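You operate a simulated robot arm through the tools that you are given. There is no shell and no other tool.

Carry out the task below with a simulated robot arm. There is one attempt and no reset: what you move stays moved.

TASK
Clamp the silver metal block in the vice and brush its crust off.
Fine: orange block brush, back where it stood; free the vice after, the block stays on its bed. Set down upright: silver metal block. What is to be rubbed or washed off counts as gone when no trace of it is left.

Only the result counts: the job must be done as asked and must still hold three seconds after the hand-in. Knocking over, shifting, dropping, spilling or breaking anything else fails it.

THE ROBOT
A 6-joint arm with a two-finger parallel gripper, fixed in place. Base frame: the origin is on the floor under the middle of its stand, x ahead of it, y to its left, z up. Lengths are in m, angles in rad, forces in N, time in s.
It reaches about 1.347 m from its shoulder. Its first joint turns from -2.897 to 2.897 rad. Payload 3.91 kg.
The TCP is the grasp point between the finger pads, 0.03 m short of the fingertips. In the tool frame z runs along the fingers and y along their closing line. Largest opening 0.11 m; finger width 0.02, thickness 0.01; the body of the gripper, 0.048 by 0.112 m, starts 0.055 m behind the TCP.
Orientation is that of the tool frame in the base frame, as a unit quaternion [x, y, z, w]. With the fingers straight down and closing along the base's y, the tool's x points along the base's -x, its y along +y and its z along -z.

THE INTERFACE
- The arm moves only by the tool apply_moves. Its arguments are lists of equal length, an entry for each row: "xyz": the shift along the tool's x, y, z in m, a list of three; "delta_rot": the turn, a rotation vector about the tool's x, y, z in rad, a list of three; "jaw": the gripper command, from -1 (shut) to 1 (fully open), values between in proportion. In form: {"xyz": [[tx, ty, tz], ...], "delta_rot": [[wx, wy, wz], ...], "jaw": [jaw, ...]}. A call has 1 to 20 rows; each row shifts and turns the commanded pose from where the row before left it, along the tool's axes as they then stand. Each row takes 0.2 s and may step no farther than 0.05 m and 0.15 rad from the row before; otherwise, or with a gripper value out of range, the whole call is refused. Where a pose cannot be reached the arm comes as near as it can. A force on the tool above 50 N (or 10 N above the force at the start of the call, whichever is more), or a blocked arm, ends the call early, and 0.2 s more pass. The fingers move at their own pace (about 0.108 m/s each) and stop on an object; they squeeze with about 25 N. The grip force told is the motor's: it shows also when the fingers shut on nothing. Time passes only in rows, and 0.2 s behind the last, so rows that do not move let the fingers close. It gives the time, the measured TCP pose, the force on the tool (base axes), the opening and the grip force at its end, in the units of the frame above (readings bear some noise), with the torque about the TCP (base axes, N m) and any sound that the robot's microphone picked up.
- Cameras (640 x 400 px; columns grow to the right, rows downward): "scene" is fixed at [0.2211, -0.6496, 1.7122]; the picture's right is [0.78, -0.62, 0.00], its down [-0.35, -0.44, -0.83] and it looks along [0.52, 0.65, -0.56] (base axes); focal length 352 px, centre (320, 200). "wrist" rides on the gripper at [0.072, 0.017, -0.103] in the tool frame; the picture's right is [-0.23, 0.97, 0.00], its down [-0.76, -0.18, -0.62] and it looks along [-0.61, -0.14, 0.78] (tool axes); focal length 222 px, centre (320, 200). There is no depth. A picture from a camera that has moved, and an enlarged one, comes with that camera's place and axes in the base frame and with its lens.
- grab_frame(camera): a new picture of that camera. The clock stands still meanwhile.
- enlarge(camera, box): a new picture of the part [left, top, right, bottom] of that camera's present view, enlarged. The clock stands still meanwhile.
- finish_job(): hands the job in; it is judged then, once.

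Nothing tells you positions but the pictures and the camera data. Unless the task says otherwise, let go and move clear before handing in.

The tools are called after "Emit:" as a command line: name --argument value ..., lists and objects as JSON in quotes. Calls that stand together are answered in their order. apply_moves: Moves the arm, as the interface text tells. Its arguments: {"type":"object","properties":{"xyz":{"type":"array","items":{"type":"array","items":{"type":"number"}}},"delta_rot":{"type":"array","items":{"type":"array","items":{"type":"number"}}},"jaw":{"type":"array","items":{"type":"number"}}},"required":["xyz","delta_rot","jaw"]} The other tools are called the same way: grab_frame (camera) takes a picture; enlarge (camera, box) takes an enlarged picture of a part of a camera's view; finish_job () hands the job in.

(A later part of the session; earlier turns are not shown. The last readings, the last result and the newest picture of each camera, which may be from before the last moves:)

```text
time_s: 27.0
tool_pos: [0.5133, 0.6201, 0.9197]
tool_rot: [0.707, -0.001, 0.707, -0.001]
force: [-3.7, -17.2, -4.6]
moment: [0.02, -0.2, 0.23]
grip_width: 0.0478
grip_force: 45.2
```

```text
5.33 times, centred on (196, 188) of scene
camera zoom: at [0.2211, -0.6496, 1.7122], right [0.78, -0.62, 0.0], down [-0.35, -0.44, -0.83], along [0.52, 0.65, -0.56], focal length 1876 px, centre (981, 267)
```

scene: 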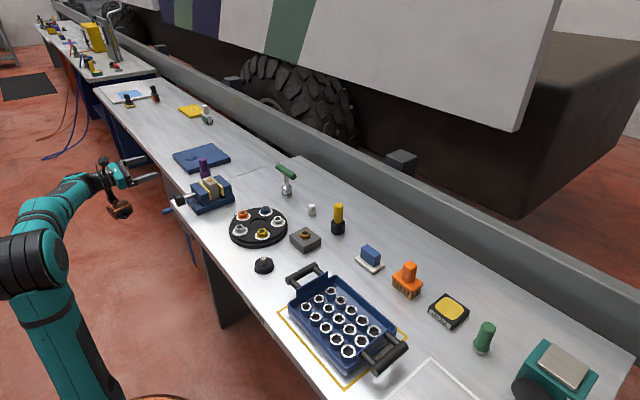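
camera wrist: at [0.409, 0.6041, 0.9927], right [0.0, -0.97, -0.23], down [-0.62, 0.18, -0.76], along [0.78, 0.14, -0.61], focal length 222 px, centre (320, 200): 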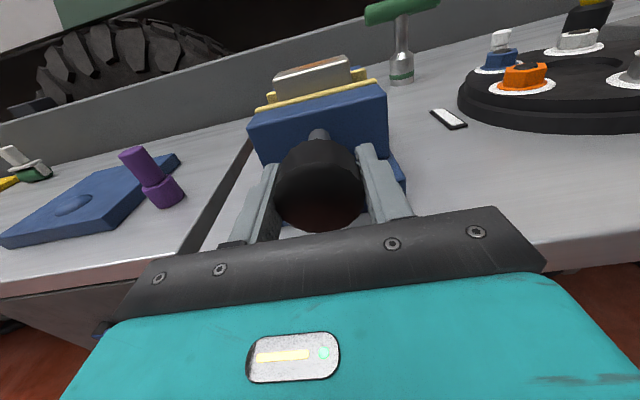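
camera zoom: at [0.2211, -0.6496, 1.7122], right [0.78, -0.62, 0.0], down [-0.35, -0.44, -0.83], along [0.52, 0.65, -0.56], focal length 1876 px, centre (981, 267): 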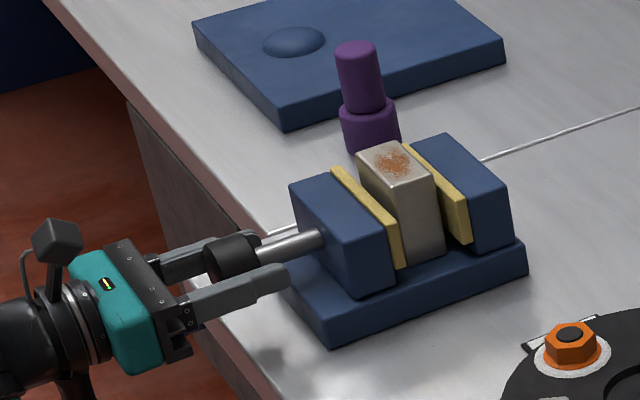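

The knob is gripped (48 mm) with a small side load, so I'll ease about 1 mm to −y and then try a clockwise turn of 0.45 rad.

Emit:
apply_moves --xyz '[[0, 0.001, 0], [0, 0, 0], [0, 0, 0], [0, 0, 0], [0, 0, 0]]' --delta_rot '[[0, 0, 0], [0, 0, 0.15], [0, 0, 0.15], [0, 0, 0.15], [0, 0, 0]]' --jaw '[-1, -1, -1, -1, -1]'

Emit:
enlarge --camera "scene" --box '[140, 150, 252, 225]'

Emit:
grab_frame --camera "wrist"

```text
time_s: 28.2
tool_pos: [0.5129, 0.6199, 0.9211]
tool_rot: [0.688, -0.16, 0.689, -0.159]
force: [18.3, 12.8, 21.2]
moment: [-0.08, 0.9, -0.14]
grip_width: 0.0475
grip_force: 44.8
```

```text
5.33 times, centred on (196, 188) of scene
camera zoom: at [0.2211, -0.6496, 1.7122], right [0.78, -0.62, 0.0], down [-0.35, -0.44, -0.83], along [0.52, 0.65, -0.56], focal length 1876 px, centre (981, 267)
```

zoom: 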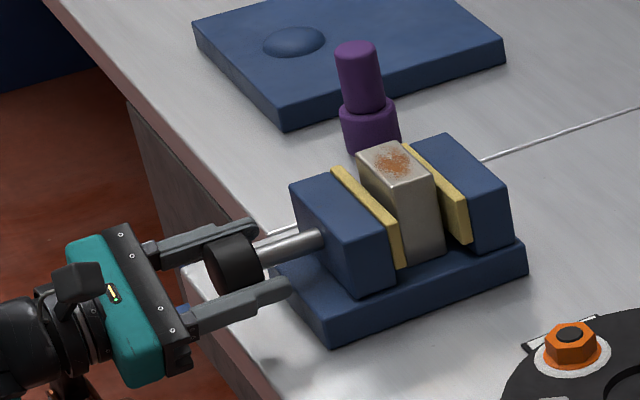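

```text
taken
camera wrist: at [0.4092, 0.5745, 0.9779], right [0.0, -0.78, -0.63], down [-0.62, 0.49, -0.61], along [0.78, 0.39, -0.48], focal length 222 px, centre (320, 200)
```

wrist: 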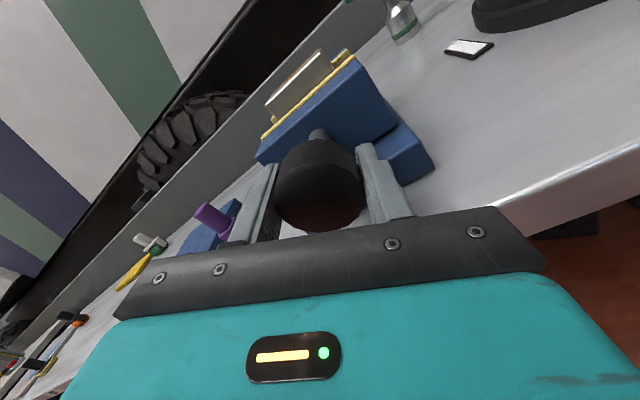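

The jaw hasn't visibly moved, but the knob now pulls the tool in +x, which hints that it advances when turned clockwise. I'll relax the forces with a sub-millimetre correction and read again.

Emit:
apply_moves --xyz '[[0.00046, -0.00066, 0.0006], [0, 0, 0]]' --delta_rot '[[0, 0, 0], [0, 0, 0]]' --jaw '[-1, -1]'

```text
time_s: 28.8
tool_pos: [0.5132, 0.6201, 0.9198]
tool_rot: [0.689, -0.158, 0.689, -0.157]
force: [14.7, 13.8, 18.5]
moment: [0.0, -0.72, -0.92]
grip_width: 0.0475
grip_force: 44.8
```

Forces stay moderate. I'll keep turning clockwise about 1.05 rad more and compare the jaw position.

Emit:
apply_moves --xyz '[[0, 0, 0], [0, 0, 0], [0, 0, 0], [0, 0, 0], [0, 0, 0], [0, 0, 0], [0, 0, 0], [0, 0, 0]]' --delta_rot '[[0, 0, 0.15], [0, 0, 0.15], [0, 0, 0.15], [0, 0, 0.15], [0, 0, 0.15], [0, 0, 0.15], [0, 0, 0.15], [0, 0, 0]]' --jaw '[-1, -1, -1, -1, -1, -1, -1, -1]'

Emit:
enlarge --camera "scene" --box '[140, 150, 252, 225]'

Emit:
grab_frame --camera "wrist"

```text
time_s: 29.8
tool_pos: [0.5153, 0.6202, 0.9204]
tool_rot: [0.619, -0.341, 0.62, -0.342]
force: [14.4, 16.3, 1.6]
moment: [-0.05, 0.44, -0.9]
grip_width: 0.0476
grip_force: 45.2
stopped in row 4: the force on the tool passed its limit at 52 N (the readings are from after the stop); the commanded pose is now the measured one
```

```text
5.33 times, centred on (196, 188) of scene
camera zoom: at [0.2211, -0.6496, 1.7122], right [0.78, -0.62, 0.0], down [-0.35, -0.44, -0.83], along [0.52, 0.65, -0.56], focal length 1876 px, centre (981, 267)
```

zoom: 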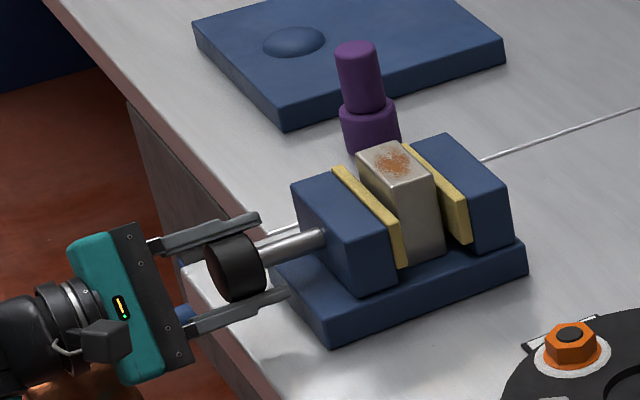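

```text
taken
camera wrist: at [0.4104, 0.5517, 0.9451], right [0.0, -0.33, -0.95], down [-0.62, 0.74, -0.26], along [0.78, 0.59, -0.2], focal length 222 px, centre (320, 200)
```

wrist: 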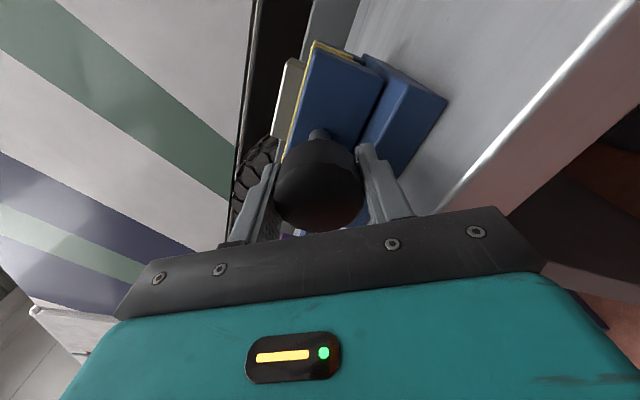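

Turning clockwise does advance the jaw, roughly 2 mm per radian, dragging the gripper with it. I'll keep turning while feeding +x accordingly.

Emit:
apply_moves --xyz '[[0, 0, 0.0008], [0, 0, 0.00035], [0, 0, 0.00035], [0, 0, 0.00035], [0, 0, 0.00035], [0, 0, 0.00035], [0, 0, 0]]' --delta_rot '[[0, 0, 0], [0, 0, 0.15], [0, 0, 0.15], [0, 0, 0.15], [0, 0, 0.15], [0, 0, 0.15], [0, 0, 0]]' --jaw '[-1, -1, -1, -1, -1, -1, -1]'

Emit:
enlarge --camera "scene" --box '[140, 150, 252, 225]'

```text
time_s: 31.4
tool_pos: [0.5166, 0.6207, 0.9221]
tool_rot: [-0.45, 0.544, -0.45, 0.546]
force: [7.9, 21.4, 13.4]
moment: [-0.02, 0.5, -0.07]
grip_width: 0.0481
grip_force: 44.7
```

```text
5.33 times, centred on (196, 188) of scene
camera zoom: at [0.2211, -0.6496, 1.7122], right [0.78, -0.62, 0.0], down [-0.35, -0.44, -0.83], along [0.52, 0.65, -0.56], focal length 1876 px, centre (981, 267)
```

zoom: 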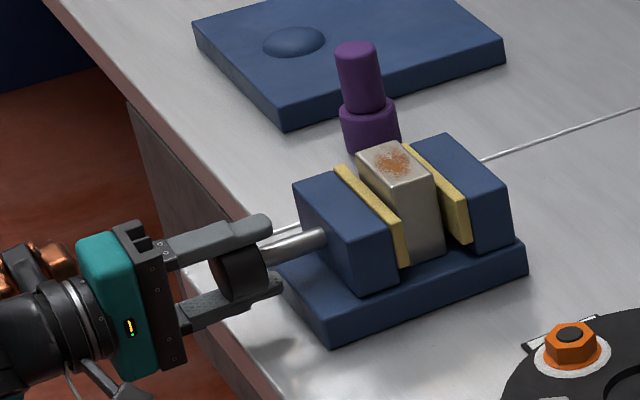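

The jaw keeps advancing (~3.5 mm so far) with modest force. I'll continue turning about 1.2 rad more with the feed.

Emit:
apply_moves --xyz '[[0, 0, 0.0003], [0, 0, 0.0003], [0, 0, 0.0003], [0, 0, 0.0003], [0, 0, 0.0003], [0, 0, 0.0003], [0, 0, 0.0003], [0, 0, 0.0003], [0, 0, 0]]' --delta_rot '[[0, 0, 0.15], [0, 0, 0.15], [0, 0, 0.15], [0, 0, 0.15], [0, 0, 0.15], [0, 0, 0.15], [0, 0, 0.15], [0, 0, 0.15], [0, 0, 0]]' --jaw '[-1, -1, -1, -1, -1, -1, -1, -1, -1]'

Emit:
enlarge --camera "scene" --box '[140, 150, 252, 225]'

```text
time_s: 33.4
tool_pos: [0.5179, 0.6196, 0.922]
tool_rot: [-0.064, 0.704, -0.064, 0.705]
force: [5.8, 2.2, 22.7]
moment: [0.01, -0.05, 0.35]
grip_width: 0.0477
grip_force: 44.8
```

```text
5.33 times, centred on (196, 188) of scene
camera zoom: at [0.2211, -0.6496, 1.7122], right [0.78, -0.62, 0.0], down [-0.35, -0.44, -0.83], along [0.52, 0.65, -0.56], focal length 1876 px, centre (981, 267)
```

zoom: 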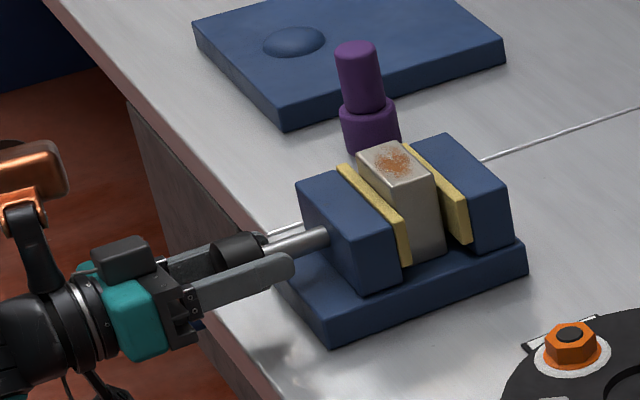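

The jaw has moved about 6 mm. I'll open slightly, back off 5 mm, unwind the roll, and regrip for another turn.

Emit:
apply_moves --xyz '[[0, 0, 0], [0, 0, 0], [0, 0, -0.005], [0, 0, 0], [0, 0, 0], [0, 0, 0], [0, 0, 0], [0, 0, 0], [0, 0, 0], [0, 0, 0], [0, 0, 0], [0, 0, 0], [0, 0, 0], [0, 0, 0], [0, 0, 0], [0, 0, 0], [0, 0, 0], [0, 0, 0], [0, 0, 0], [0, 0, 0]]' --delta_rot '[[0, 0, 0], [0, 0, 0], [0, 0, -0.15], [0, 0, -0.15], [0, 0, -0.15], [0, 0, -0.15], [0, 0, -0.15], [0, 0, -0.15], [0, 0, -0.15], [0, 0, -0.15], [0, 0, -0.15], [0, 0, -0.15], [0, 0, -0.15], [0, 0, -0.15], [0, 0, -0.15], [0, 0, -0.15], [0, 0, -0.15], [0, 0, -0.15], [0, 0, -0.15], [0, 0, -0.15]]' --jaw '[0.15, 0.15, 0.15, 0.15, 0.15, 0.15, 0.15, 0.15, 0.15, 0.15, 0.15, 0.15, 0.15, 0.15, 0.15, 0.15, 0.15, 0.15, 0.15, 0.15]'

Emit:
enlarge --camera "scene" --box '[140, 150, 252, 225]'

Emit:
grab_frame --camera "wrist"

```text
time_s: 37.6
tool_pos: [0.5134, 0.6208, 0.9218]
tool_rot: [0.701, -0.091, 0.702, -0.091]
force: [0.3, 0.2, 0.3]
moment: [0.0, 0.02, 0.01]
grip_width: 0.0632
grip_force: 0.0
```

```text
5.33 times, centred on (196, 188) of scene
camera zoom: at [0.2211, -0.6496, 1.7122], right [0.78, -0.62, 0.0], down [-0.35, -0.44, -0.83], along [0.52, 0.65, -0.56], focal length 1876 px, centre (981, 267)
```

zoom: 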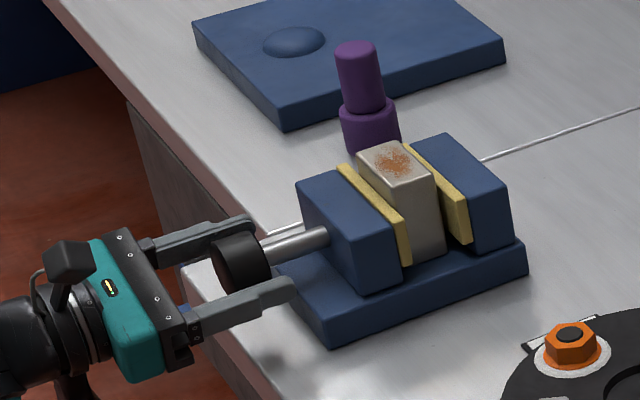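

```text
taken
camera wrist: at [0.4093, 0.5864, 0.9868], right [0.0, -0.88, -0.47], down [-0.62, 0.37, -0.69], along [0.78, 0.29, -0.55], focal length 222 px, centre (320, 200)
```

wrist: 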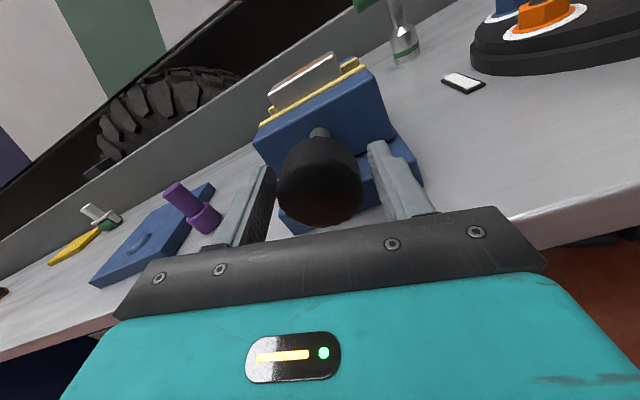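

The jaw held its place when released. I'll unwind a little more, regrip and turn again with the feed.

Emit:
apply_moves --xyz '[[0, 0, 0], [0, 0, 0], [0, 0, 0], [0, 0, 0], [0, 0, 0], [0, 0, 0.0003], [0, 0, 0.0003], [0, 0, 0.0003], [0, 0, 0.0003], [0, 0, 0.0003], [0, 0, 0.0003], [0, 0, 0.0003], [0, 0, 0.0003], [0, 0, 0.0003], [0, 0, 0.0003], [0, 0, 0.0003], [0, 0, 0.0003], [0, 0, 0.0003], [0, 0, 0.0003], [0, 0, 0]]' --delta_rot '[[0, 0, -0.15], [0, 0, -0.15], [0, 0, 0], [0, 0, 0], [0, 0, 0], [0, 0, 0.15], [0, 0, 0.15], [0, 0, 0.15], [0, 0, 0.15], [0, 0, 0.15], [0, 0, 0.15], [0, 0, 0.15], [0, 0, 0.15], [0, 0, 0.15], [0, 0, 0.15], [0, 0, 0.15], [0, 0, 0.15], [0, 0, 0.15], [0, 0, 0.15], [0, 0, 0]]' --jaw '[0.15, 0.15, -1, -1, -1, -1, -1, -1, -1, -1, -1, -1, -1, -1, -1, -1, -1, -1, -1, -1]'

Emit:
enlarge --camera "scene" --box '[140, 150, 252, 225]'

```text
time_s: 41.8
tool_pos: [0.5169, 0.6202, 0.922]
tool_rot: [-0.365, 0.605, -0.363, 0.607]
force: [-5.5, -6.5, 7.4]
moment: [0.01, 0.81, -0.19]
grip_width: 0.0473
grip_force: 44.5
```

```text
5.33 times, centred on (196, 188) of scene
camera zoom: at [0.2211, -0.6496, 1.7122], right [0.78, -0.62, 0.0], down [-0.35, -0.44, -0.83], along [0.52, 0.65, -0.56], focal length 1876 px, centre (981, 267)
```

zoom: 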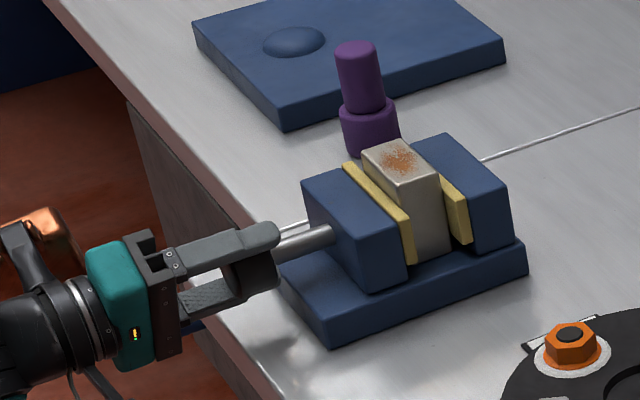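

The jaw is touching and pushing the block toward the fixed jaw. I'll continue turning.

Emit:
apply_moves --xyz '[[0, 0, 0.0003], [0, 0, 0.0003], [0, 0, 0.0003], [0, 0, 0.0003], [0, 0, 0.0003], [0, 0, 0.0003], [0, 0, 0]]' --delta_rot '[[0, 0, 0.15], [0, 0, 0.15], [0, 0, 0.15], [0, 0, 0.15], [0, 0, 0.15], [0, 0, 0.15], [0, 0, 0]]' --jaw '[-1, -1, -1, -1, -1, -1, -1]'

Emit:
enlarge --camera "scene" --box '[180, 165, 236, 210]'

```text
time_s: 43.4
tool_pos: [0.5193, 0.6202, 0.922]
tool_rot: [-0.065, 0.703, -0.064, 0.705]
force: [-7.2, -11.2, 5.3]
moment: [0.09, -0.35, 0.14]
grip_width: 0.0459
grip_force: 44.5
```

```text
8.89 times, centred on (208, 188) of scene
camera zoom: at [0.2211, -0.6496, 1.7122], right [0.78, -0.62, 0.0], down [-0.35, -0.44, -0.83], along [0.52, 0.65, -0.56], focal length 3126 px, centre (1316, 311)
```

zoom: 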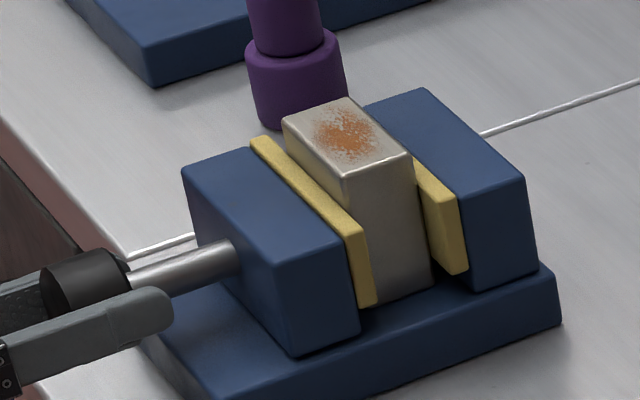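

I'll compare using the same zoom window as before.

Emit:
enlarge --camera "scene" --box '[140, 150, 252, 225]'

Emit:
grab_frame --camera "wrist"

```text
5.33 times, centred on (196, 188) of scene
camera zoom: at [0.2211, -0.6496, 1.7122], right [0.78, -0.62, 0.0], down [-0.35, -0.44, -0.83], along [0.52, 0.65, -0.56], focal length 1876 px, centre (981, 267)
```

zoom: 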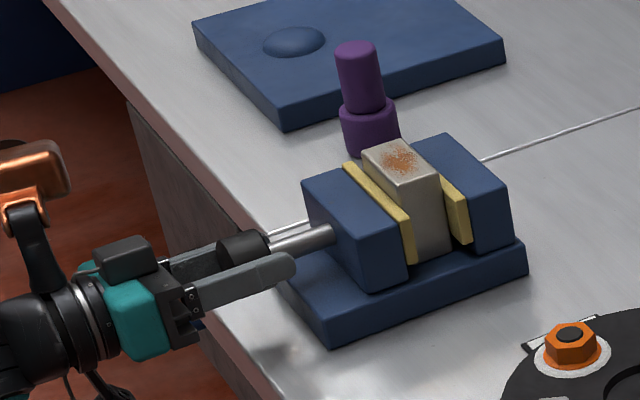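

```text
taken
camera wrist: at [0.4154, 0.6244, 0.8471], right [0.0, 1.0, 0.05], down [-0.62, -0.04, 0.78], along [0.78, -0.03, 0.62], focal length 222 px, centre (320, 200)
```

wrist: 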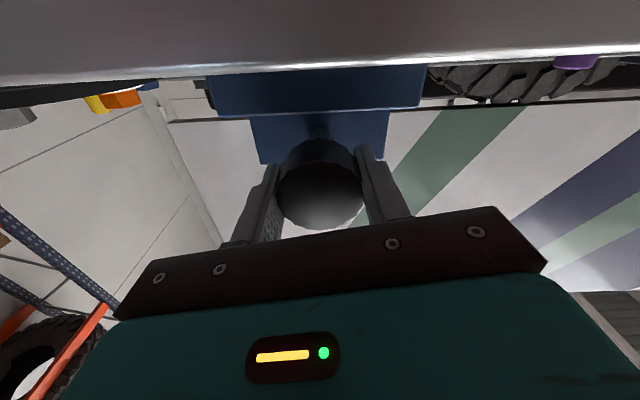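

The jaw didn't move during the last turn and the finger width dipped, which suggests the knob stalled and slipped in the grip — it may be clamped. I'll unwind partway, regrip and try tightening once more to confirm.

Emit:
apply_moves --xyz '[[0, 0, 0], [0, 0, 0], [0, 0, -0.001], [0, 0, 0], [0, 0, 0], [0, 0, 0], [0, 0, 0], [0, 0, 0], [0, 0, 0], [0, 0, 0], [0, 0, 0], [0, 0, 0], [0, 0, 0], [0, 0, 0], [0, 0, 0], [0, 0, 0], [0, 0, 0], [0, 0, 0], [0, 0, 0], [0, 0, 0]]' --delta_rot '[[0, 0, 0], [0, 0, 0], [0, 0, -0.15], [0, 0, -0.15], [0, 0, -0.15], [0, 0, -0.15], [0, 0, -0.15], [0, 0, -0.15], [0, 0, -0.15], [0, 0, -0.15], [0, 0, -0.15], [0, 0, -0.15], [0, 0, -0.15], [0, 0, -0.15], [0, 0, -0.15], [0, 0, -0.15], [0, 0, -0.15], [0, 0, -0.15], [0, 0, -0.15], [0, 0, -0.15]]' --jaw '[0.15, 0.15, 0.15, 0.15, 0.15, 0.15, 0.15, 0.15, 0.15, 0.15, 0.15, 0.15, 0.15, 0.15, 0.15, 0.15, 0.15, 0.15, 0.15, 0.15]'

Emit:
grab_frame --camera "wrist"

Emit:
enlarge --camera "scene" --box '[180, 165, 236, 210]'

```text
time_s: 47.6
tool_pos: [0.5193, 0.6199, 0.9228]
tool_rot: [0.701, -0.09, 0.702, -0.091]
force: [-0.4, 0.6, 1.0]
moment: [-0.01, 0.03, 0.03]
grip_width: 0.063
grip_force: 0.0
```

```text
taken
camera wrist: at [0.4143, 0.5868, 0.9869], right [0.0, -0.88, -0.47], down [-0.62, 0.37, -0.69], along [0.78, 0.29, -0.55], focal length 222 px, centre (320, 200)
```

wrist: 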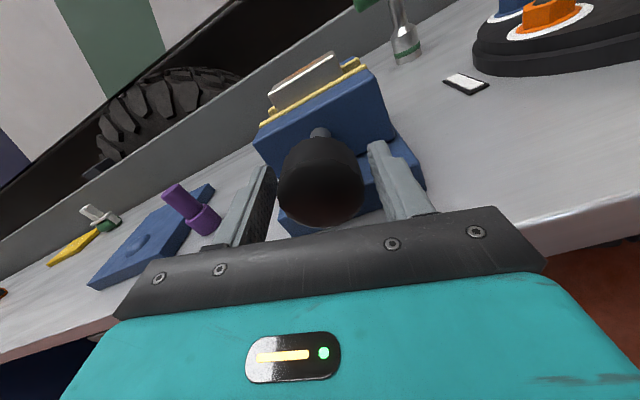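

```text
8.89 times, centred on (208, 188) of scene
camera zoom: at [0.2211, -0.6496, 1.7122], right [0.78, -0.62, 0.0], down [-0.35, -0.44, -0.83], along [0.52, 0.65, -0.56], focal length 3126 px, centre (1316, 311)
```

zoom: 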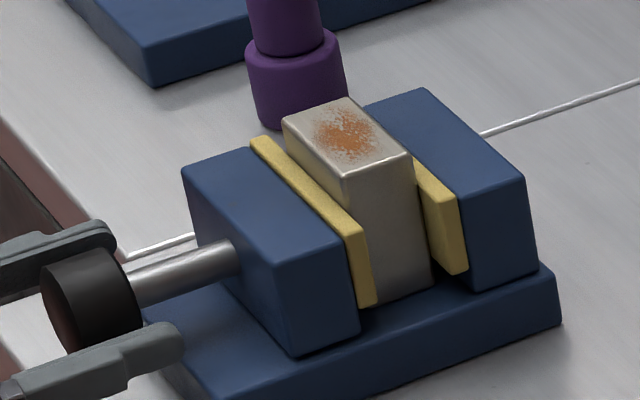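

Now I'll regrip and tighten by 0.6 rad while watching the reaction torque.

Emit:
apply_moves --xyz '[[0, 0, 0], [0, 0, 0], [0, 0, 0], [0, 0, 0], [0, 0, 0], [0, 0, 0], [0, 0, 0]]' --delta_rot '[[0, 0, 0], [0, 0, 0], [0, 0, 0], [0, 0, 0.15], [0, 0, 0.15], [0, 0, 0.15], [0, 0, 0.15]]' --jaw '[-1, -1, -1, -1, -1, -1, -1]'

Emit:
enlarge --camera "scene" --box '[180, 165, 236, 210]'

```text
time_s: 49.2
tool_pos: [0.5191, 0.6193, 0.9209]
tool_rot: [0.642, -0.296, 0.643, -0.296]
force: [-2.0, -17.9, -2.0]
moment: [-0.98, -0.33, -0.75]
grip_width: 0.0458
grip_force: 44.9
```

```text
8.89 times, centred on (208, 188) of scene
camera zoom: at [0.2211, -0.6496, 1.7122], right [0.78, -0.62, 0.0], down [-0.35, -0.44, -0.83], along [0.52, 0.65, -0.56], focal length 3126 px, centre (1316, 311)
```

zoom: 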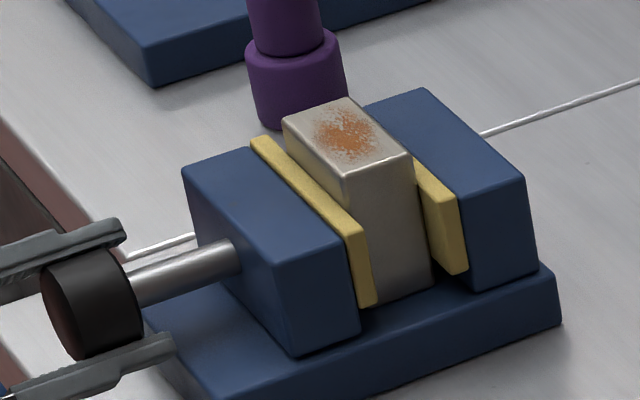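

The knob resists with about 1 N·m and the jaw no longer moves, so the block is clamped. I'll release the knob, back away along −x, and roll back to the original tool orientation.

Emit:
apply_moves --xyz '[[0, 0, 0], [0, 0, 0], [0, 0, -0.03], [0, 0, -0.035], [0, 0, -0.035], [0, 0, 0], [0, 0, 0], [0, 0, 0], [0, 0, 0], [0, 0, 0], [0, 0, 0], [0, 0, 0], [0, 0, 0], [0, 0, 0], [0, 0, 0], [0, 0, 0], [0, 0, 0], [0, 0, 0], [0, 0, 0], [0, 0, 0]]' --delta_rot '[[0, 0, 0], [0, 0, 0], [0, 0, 0], [0, 0, 0], [0, 0, 0], [0, 0, 0.15], [0, 0, 0.15], [0, 0, 0.15], [0, 0, 0.15], [0, 0, 0.15], [0, 0, 0.15], [0, 0, 0.15], [0, 0, 0.15], [0, 0, 0.15], [0, 0, 0.15], [0, 0, 0.15], [0, 0, 0.15], [0, 0, 0.15], [0, 0, 0.15], [0, 0, 0.15]]' --jaw '[0.15, 0.15, 0.15, 0.15, 0.15, 0.15, 0.15, 0.15, 0.15, 0.15, 0.15, 0.15, 0.15, 0.15, 0.15, 0.15, 0.15, 0.15, 0.15, 0.15]'

Emit:
enlarge --camera "scene" --box '[180, 165, 236, 210]'

Emit:
grab_frame --camera "scene"

```text
time_s: 53.4
tool_pos: [0.4183, 0.6202, 0.9221]
tool_rot: [-0.012, 0.707, -0.01, 0.708]
force: [0.0, 0.3, -0.8]
moment: [-0.01, 0.01, 0.01]
grip_width: 0.0634
grip_force: 0.1
```

```text
8.89 times, centred on (208, 188) of scene
camera zoom: at [0.2211, -0.6496, 1.7122], right [0.78, -0.62, 0.0], down [-0.35, -0.44, -0.83], along [0.52, 0.65, -0.56], focal length 3126 px, centre (1316, 311)
```

zoom: 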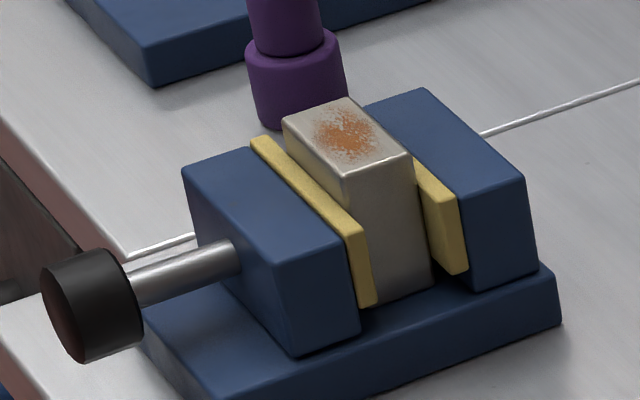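

```text
taken
```

scene: 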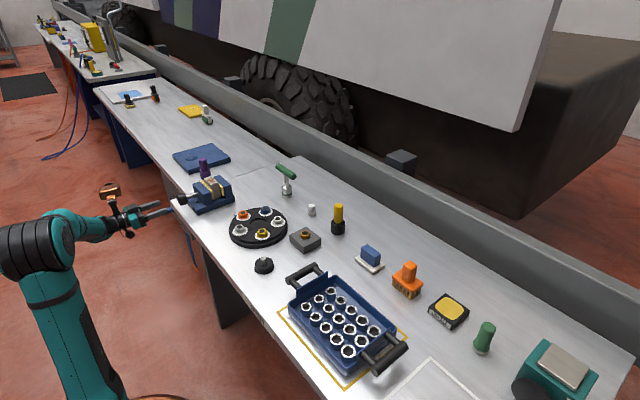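

The clamp holds with the block flush between both plates. Next I'll rise and tilt the gripper back to pointing straight down.

Emit:
apply_moves --xyz '[[-0.046, 0, 0], [-0.046, 0, 0], [-0.046, 0, 0], [-0.046, 0, 0], [-0.046, 0, 0], [0, 0, 0], [0, 0, 0], [0, 0, 0], [0, 0, 0], [0, 0, 0], [0, 0, 0], [0, 0, 0], [0, 0, 0], [0, 0, 0], [0, 0, 0], [0, 0, 0], [0, 0, 0]]' --delta_rot '[[0, 0, 0.033], [0, 0, 0], [0, 0, 0], [0, 0, 0], [0, 0, 0], [0, 0.15, 0], [0, 0.15, 0], [0, 0.15, 0], [0, 0.15, 0], [0, 0.15, 0], [0, 0.15, 0], [0, 0.15, 0], [0, 0.15, 0], [0, 0.15, 0], [0, 0.15, 0], [0, 0.0708, 0], [0, 0, 0]]' --jaw '[1, 1, 1, 1, 1, 1, 1, 1, 1, 1, 1, 1, 1, 1, 1, 1, 1]'

```text
time_s: 57.0
tool_pos: [0.418, 0.6202, 1.1521]
tool_rot: [-0.001, 1.0, -0.001, 0.001]
force: [-0.4, -0.5, 0.0]
moment: [-0.01, 0.0, -0.01]
grip_width: 0.1103
grip_force: 0.2
```

The tool is straight down again. I'll travel over to the brush area at a safe height.

Emit:
apply_moves --xyz '[[-0.022, -0.041, 0.001], [-0.022, -0.041, 0.001], [-0.022, -0.041, 0.001], [-0.022, -0.041, 0.001], [-0.022, -0.041, 0.001], [-0.022, -0.041, 0.001], [-0.022, -0.041, 0.001], [-0.022, -0.041, 0.001], [-0.022, -0.041, 0.001], [-0.022, -0.041, 0.001], [-0.022, -0.041, 0.001], [-0.022, -0.041, 0.001], [-0.022, -0.041, 0.001], [-0.022, -0.041, 0.001], [-0.022, -0.041, 0.001], [-0.022, -0.041, 0.001], [-0.022, -0.041, 0.001], [-0.022, -0.041, 0.001], [-0.022, -0.041, 0.001], [-0.022, -0.041, 0.001]]' --delta_rot '[[0, 0, 0], [0, 0, 0], [0, 0, 0], [0, 0, 0], [0, 0, 0], [0, 0, 0], [0, 0, 0], [0, 0, 0], [0, 0, 0], [0, 0, 0], [0, 0, 0], [0, 0, 0], [0, 0, 0], [0, 0, 0], [0, 0, 0], [0, 0, 0], [0, 0, 0], [0, 0, 0], [0, 0, 0], [0, 0, 0]]' --jaw '[1, 1, 1, 1, 1, 1, 1, 1, 1, 1, 1, 1, 1, 1, 1, 1, 1, 1, 1, 1]'

Emit:
grab_frame --camera "wrist"

Emit:
enlarge --camera "scene" --box '[376, 245, 440, 310]'

```text
time_s: 61.2
tool_pos: [0.8566, -0.195, 1.1351]
tool_rot: [-0.001, 1.0, -0.001, 0.002]
force: [-1.4, 0.2, 1.3]
moment: [-0.03, -0.09, 0.03]
grip_width: 0.11
grip_force: 0.1
```

```text
taken
camera wrist: at [0.7826, -0.1763, 1.2375], right [0.23, 0.97, 0.0], down [0.76, -0.18, 0.63], along [0.61, -0.14, -0.78], focal length 222 px, centre (320, 200)
```

wrist: 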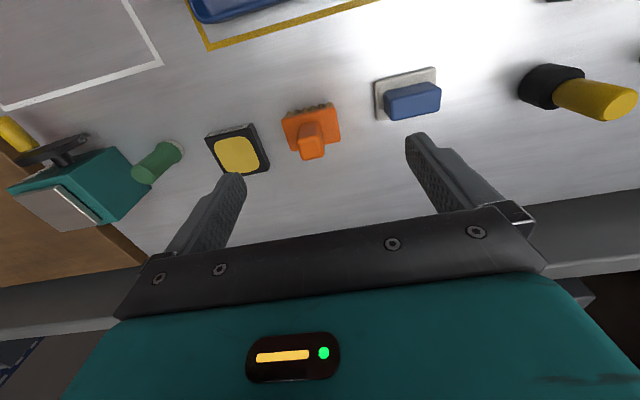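

```text
6.15 times, centred on (408, 278) of scene
camera zoom: at [0.2211, -0.6496, 1.7122], right [0.78, -0.62, 0.0], down [-0.35, -0.44, -0.83], along [0.52, 0.65, -0.56], focal length 2164 px, centre (-222, -277)
```

zoom: 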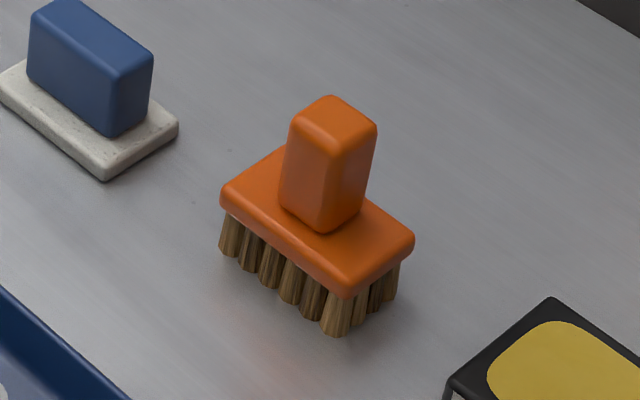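

The brush is in view between the fingers. I'll take a zoom to measure its handle and body.

Emit:
enlarge --camera "wrist" --box '[264, 90, 360, 170]'

Emit:
enlarge --camera "scene" --box '[388, 255, 430, 300]'

```text
5.00 times, centred on (312, 130) of wrist
camera zoom: at [0.7826, -0.1763, 1.2375], right [0.23, 0.97, 0.0], down [0.76, -0.18, 0.63], along [0.61, -0.14, -0.78], focal length 1111 px, centre (360, 550)
```

zoom: 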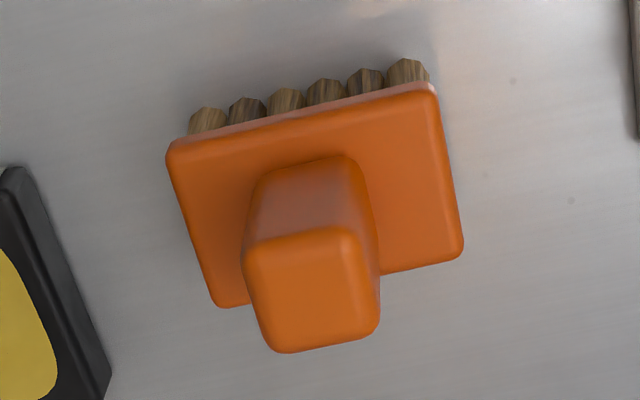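

```text
8.89 times, centred on (409, 278) of scene
camera zoom: at [0.2211, -0.6496, 1.7122], right [0.78, -0.62, 0.0], down [-0.35, -0.44, -0.83], along [0.52, 0.65, -0.56], focal length 3126 px, centre (-471, -489)
```

zoom: 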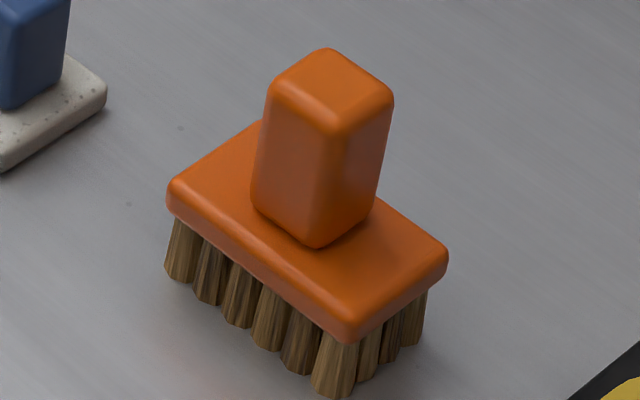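

The brush centre is about (0.911, −0.220); its square handle is ~32 mm wide with its top at z≈0.955. I'll move directly above it and check alignment.

Emit:
apply_moves --xyz '[[-0.0181, -0.0082, 0.03], [-0.0181, -0.0082, 0.03], [-0.0182, -0.0081, 0.03], [0, 0, 0.03], [0, 0, 0]]' --delta_rot '[[0, 0, 0], [0, 0, 0], [0, 0, 0.02], [0, 0, 0], [0, 0, 0]]' --jaw '[1, 1, 1, 1, 1]'

Emit:
grab_frame --camera "wrist"

Emit:
enlarge --camera "wrist" --box '[256, 110, 384, 210]'

Emit:
enlarge --camera "scene" --box '[376, 235, 440, 310]'

```text
time_s: 62.4
tool_pos: [0.9118, -0.2216, 1.012]
tool_rot: [0.01, 1.0, 0.0, 0.001]
force: [0.6, -0.2, -0.5]
moment: [-0.02, -0.01, 0.01]
grip_width: 0.1101
grip_force: 0.1
```

```text
taken
camera wrist: at [0.8396, -0.2026, 1.115], right [0.25, 0.97, 0.0], down [0.76, -0.19, 0.62], along [0.61, -0.15, -0.78], focal length 222 px, centre (320, 200)
```

wrist: 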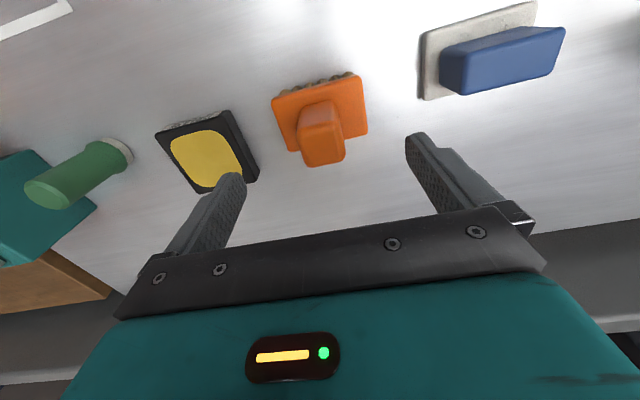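

```text
4.00 times, centred on (320, 160) of wrist
camera zoom: at [0.8396, -0.2026, 1.115], right [0.25, 0.97, 0.0], down [0.76, -0.19, 0.62], along [0.61, -0.15, -0.78], focal length 888 px, centre (320, 360)
```

zoom: 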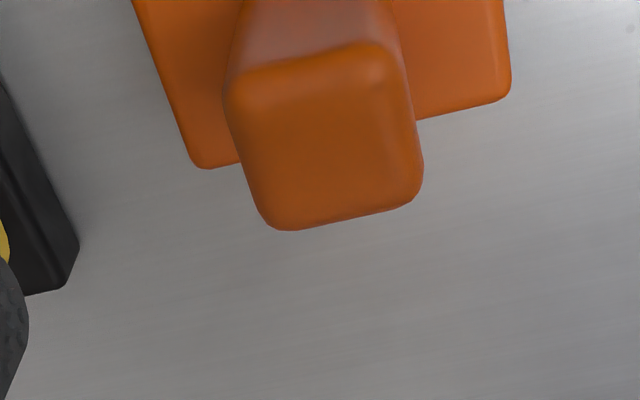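

```text
5.33 times, centred on (408, 272) of scene
camera zoom: at [0.2211, -0.6496, 1.7122], right [0.78, -0.62, 0.0], down [-0.35, -0.44, -0.83], along [0.52, 0.65, -0.56], focal length 1876 px, centre (-149, -187)
```

zoom: 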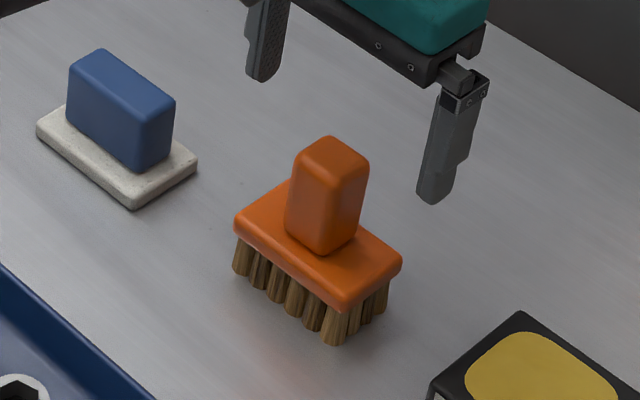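

Alignment is within 2 mm. I'll correct that, descend to z≈0.93 and close on the handle.

Emit:
apply_moves --xyz '[[0.0005, 0.0017, 0.03], [0, 0, 0.03], [0, 0, 0.022], [0, 0, 0], [0, 0, 0]]' --delta_rot '[[0, 0, 0], [0, 0, 0], [0, 0, 0], [0, 0, 0], [0, 0, 0]]' --jaw '[1, 1, 1, 1, 1]'

Emit:
grab_frame --camera "wrist"

Emit:
enlarge --camera "scene" --box '[376, 235, 440, 310]'

```text
time_s: 63.6
tool_pos: [0.9133, -0.2217, 0.9322]
tool_rot: [0.01, 1.0, 0.0, 0.001]
force: [-0.5, -0.3, 0.4]
moment: [0.02, -0.03, -0.02]
grip_width: 0.11
grip_force: 0.0
```

```text
taken
camera wrist: at [0.8397, -0.202, 1.034], right [0.25, 0.97, 0.0], down [0.76, -0.19, 0.62], along [0.61, -0.15, -0.78], focal length 222 px, centre (320, 200)
```

wrist: 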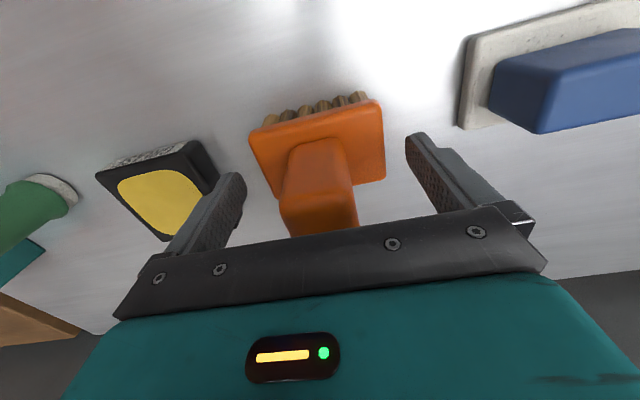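

```text
5.33 times, centred on (408, 272) of scene
camera zoom: at [0.2211, -0.6496, 1.7122], right [0.78, -0.62, 0.0], down [-0.35, -0.44, -0.83], along [0.52, 0.65, -0.56], focal length 1876 px, centre (-149, -187)
```

zoom: 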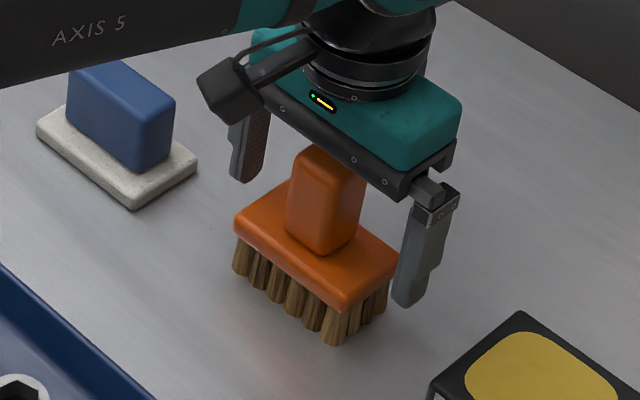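

I'll zoom to refine lateral centring before closing.

Emit:
enlarge --camera "wrist" --box '[230, 80, 422, 240]'

```text
2.50 times, centred on (326, 160) of wrist
camera zoom: at [0.8397, -0.202, 1.034], right [0.25, 0.97, 0.0], down [0.76, -0.19, 0.62], along [0.61, -0.15, -0.78], focal length 555 px, centre (305, 300)
```

zoom: 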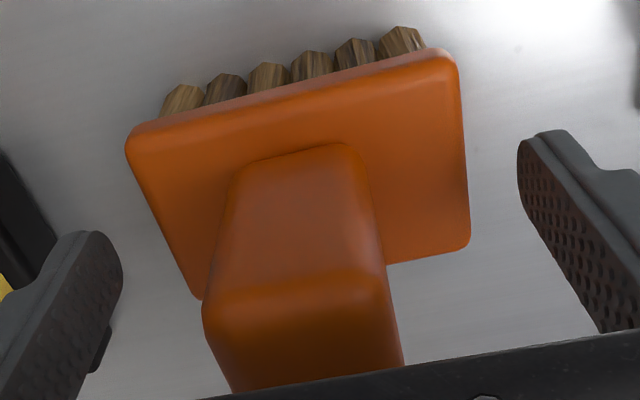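

The handle sits 2 mm toward +y of the gripper centre. I'll correct and close, then check.

Emit:
apply_moves --xyz '[[0, 0.002, 0], [0, 0, 0], [0, 0, 0], [0, 0, 0], [0, 0, 0], [0, 0, 0], [0, 0, 0]]' --delta_rot '[[0, 0, 0], [0, 0, 0], [0, 0, 0], [0, 0, 0], [0, 0, 0], [0, 0, 0], [0, 0, 0]]' --jaw '[1, 1, -1, -1, -1, -1, -1]'

Emit:
enlarge --camera "wrist" --box '[230, 80, 422, 240]'

Emit:
enlarge --camera "scene" --box '[376, 235, 440, 310]'

```text
time_s: 65.2
tool_pos: [0.9128, -0.2195, 0.9312]
tool_rot: [0.01, 1.0, 0.0, 0.001]
force: [0.0, 0.0, 0.7]
moment: [0.12, 0.02, 0.08]
grip_width: 0.0846
grip_force: 24.9
```

```text
2.50 times, centred on (326, 160) of wrist
camera zoom: at [0.8399, -0.2, 1.0339], right [0.25, 0.97, 0.0], down [0.76, -0.19, 0.62], along [0.61, -0.15, -0.78], focal length 555 px, centre (305, 300)
```

zoom: 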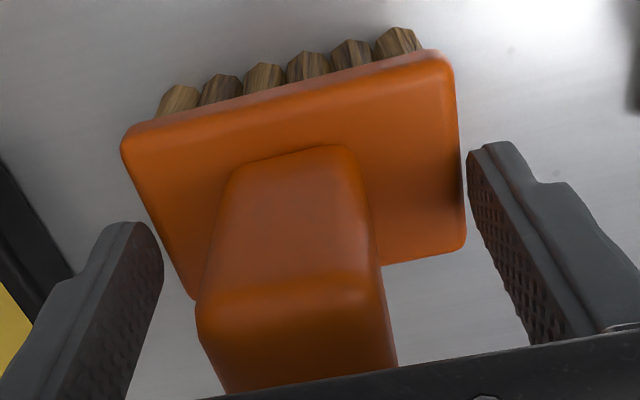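

```text
5.33 times, centred on (408, 272) of scene
camera zoom: at [0.2211, -0.6496, 1.7122], right [0.78, -0.62, 0.0], down [-0.35, -0.44, -0.83], along [0.52, 0.65, -0.56], focal length 1876 px, centre (-149, -187)
```

zoom: 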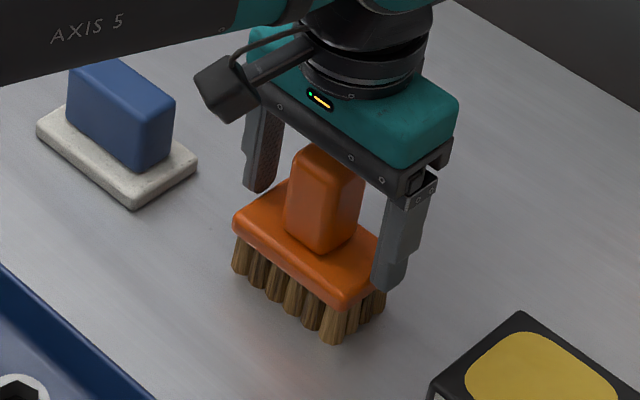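

The fingertips caught the brush's base plate (85 mm) rather than the handle, without visibly moving it. I'll open, rise 13 mm and close on the handle instead.

Emit:
apply_moves --xyz '[[0, 0, 0], [0, 0, 0], [0, 0, -0.013], [0, 0, 0], [0, 0, 0], [0, 0, 0], [0, 0, 0], [0, 0, 0], [0, 0, 0]]' --delta_rot '[[0, 0, 0], [0, 0, 0], [0, 0, 0], [0, 0, 0], [0, 0, 0], [0, 0, 0], [0, 0, 0], [0, 0, 0], [0, 0, 0]]' --jaw '[1, 1, 1, 1, -1, -1, -1, -1, -1]'

Emit:
enlarge --camera "wrist" --box '[230, 80, 422, 240]'

Emit:
enlarge --camera "scene" --box '[376, 235, 440, 310]'

```text
time_s: 67.2
tool_pos: [0.9127, -0.2187, 0.9437]
tool_rot: [0.009, 1.0, -0.001, 0.001]
force: [-0.8, -0.7, 0.5]
moment: [0.14, 0.01, 0.03]
grip_width: 0.0333
grip_force: 25.0
```

```text
2.50 times, centred on (326, 160) of wrist
camera zoom: at [0.84, -0.1997, 1.047], right [0.25, 0.97, 0.0], down [0.76, -0.19, 0.62], along [0.61, -0.15, -0.78], focal length 555 px, centre (305, 300)
```

zoom: 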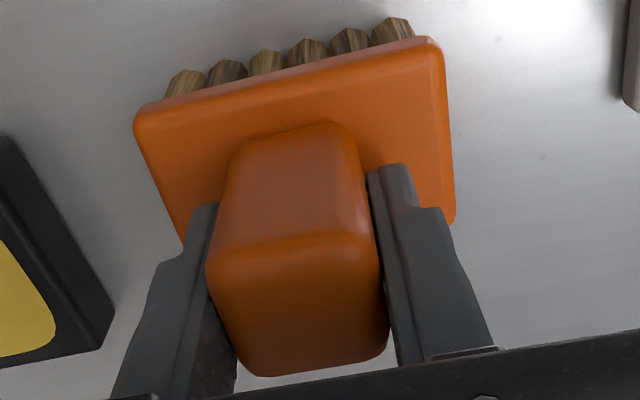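

```text
5.33 times, centred on (408, 272) of scene
camera zoom: at [0.2211, -0.6496, 1.7122], right [0.78, -0.62, 0.0], down [-0.35, -0.44, -0.83], along [0.52, 0.65, -0.56], focal length 1876 px, centre (-149, -187)
```

zoom: 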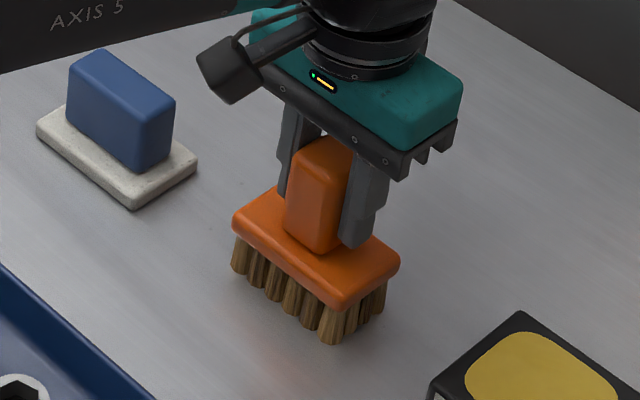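

The handle is held at 33 mm. I'll lift gently and check for slip.

Emit:
apply_moves --xyz '[[0, 0, -0.005], [0, 0, -0.01], [0, 0, -0.015], [0, 0, -0.02], [0, 0, -0.02], [0, 0, -0.02], [0, 0, 0]]' --delta_rot '[[0, 0, 0], [0, 0, 0], [0, 0, 0], [0, 0, 0], [0, 0, 0], [0, 0, 0], [0, 0, 0]]' --jaw '[-1, -1, -1, -1, -1, -1, -1]'

Emit:
enlarge --camera "wrist" --box '[230, 80, 422, 240]'

Emit:
grab_frame --camera "scene"

```text
time_s: 68.8
tool_pos: [0.9137, -0.2184, 1.0331]
tool_rot: [0.01, 1.0, -0.001, 0.0]
force: [0.4, 0.8, -2.4]
moment: [0.0, -0.03, 0.0]
grip_width: 0.034
grip_force: 25.1
```

```text
2.50 times, centred on (326, 160) of wrist
camera zoom: at [0.8409, -0.2004, 1.136], right [0.25, 0.97, 0.0], down [0.76, -0.19, 0.62], along [0.61, -0.15, -0.78], focal length 555 px, centre (305, 300)
```

zoom: 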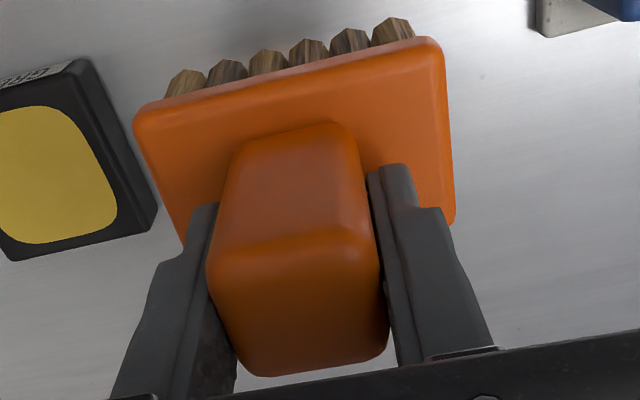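

```text
taken
```

scene: 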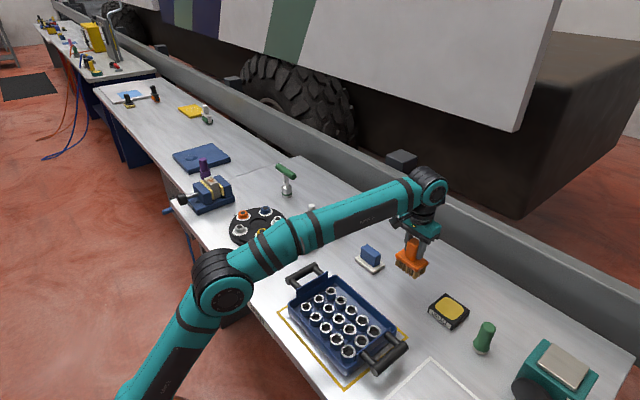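

No slip this time. I'll raise further, then carry the brush over to the vice at a safe height.

Emit:
apply_moves --xyz '[[0, 0, -0.03], [0, 0, -0.03], [0, 0, -0.03], [0, 0, 0]]' --delta_rot '[[0, 0, 0], [0, 0, 0], [0, 0, 0], [0, 0, 0]]' --jaw '[-1, -1, -1, -1]'

Emit:
apply_moves --xyz '[[0.01374, 0.04161, 0], [0.01374, 0.04161, 0], [0.01374, 0.04161, 0], [0.01374, 0.04161, 0], [0.01374, 0.04161, 0], [0.01374, 0.04161, 0], [0.01374, 0.04161, 0], [0.01374, 0.04161, 0], [0.01374, 0.04161, 0], [0.01374, 0.04161, 0], [0.01374, 0.04161, 0], [0.01374, 0.04161, 0], [0.01374, 0.04161, 0], [0.01374, 0.04161, 0], [0.01374, 0.04161, 0], [0.01374, 0.04161, 0], [0.01374, 0.04161, 0], [0.01374, 0.04161, 0], [0.01374, 0.04161, 0], [0.01374, 0.04161, 0]]' --delta_rot '[[0, 0, 0], [0, 0, 0], [0, 0, 0], [0, 0, 0], [0, 0, 0], [0, 0, 0], [0, 0, 0], [0, 0, 0], [0, 0, 0], [0, 0, 0], [0, 0, 0], [0, 0, 0], [0, 0, 0], [0, 0, 0], [0, 0, 0], [0, 0, 0], [0, 0, 0], [0, 0, 0], [0, 0, 0], [0, 0, 0]]' --jaw '[-1, -1, -1, -1, -1, -1, -1, -1, -1, -1, -1, -1, -1, -1, -1, -1, -1, -1, -1, -1]'

Emit:
grab_frame --camera "wrist"

Emit:
enlarge --camera "scene" --box '[160, 120, 256, 210]'

```text
time_s: 69.8
tool_pos: [0.9131, -0.2186, 1.1233]
tool_rot: [0.01, 1.0, 0.001, 0.0]
force: [-0.2, -0.3, -2.3]
moment: [0.02, -0.02, -0.02]
grip_width: 0.0338
grip_force: 24.9
```

```text
time_s: 74.0
tool_pos: [0.6532, 0.6183, 1.1235]
tool_rot: [0.011, 1.0, 0.001, 0.001]
force: [0.5, -0.7, -1.2]
moment: [0.09, 0.01, 0.0]
grip_width: 0.0339
grip_force: 25.3
```

```text
taken
camera wrist: at [0.5806, 0.6374, 1.2268], right [0.25, 0.97, 0.0], down [0.76, -0.19, 0.63], along [0.61, -0.15, -0.78], focal length 222 px, centre (320, 200)
```

wrist: 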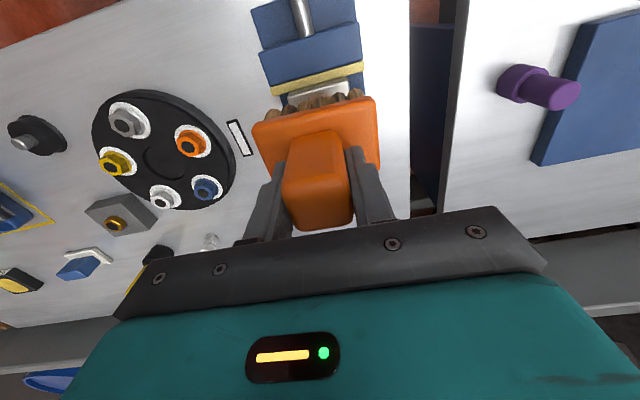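

```text
4.44 times, centred on (208, 165) of scene
camera zoom: at [0.2211, -0.6496, 1.7122], right [0.78, -0.62, 0.0], down [-0.35, -0.44, -0.83], along [0.52, 0.65, -0.56], focal length 1563 px, centre (818, 356)
```

zoom: 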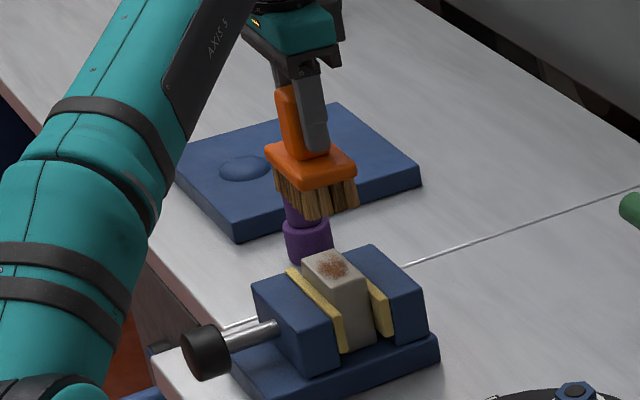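

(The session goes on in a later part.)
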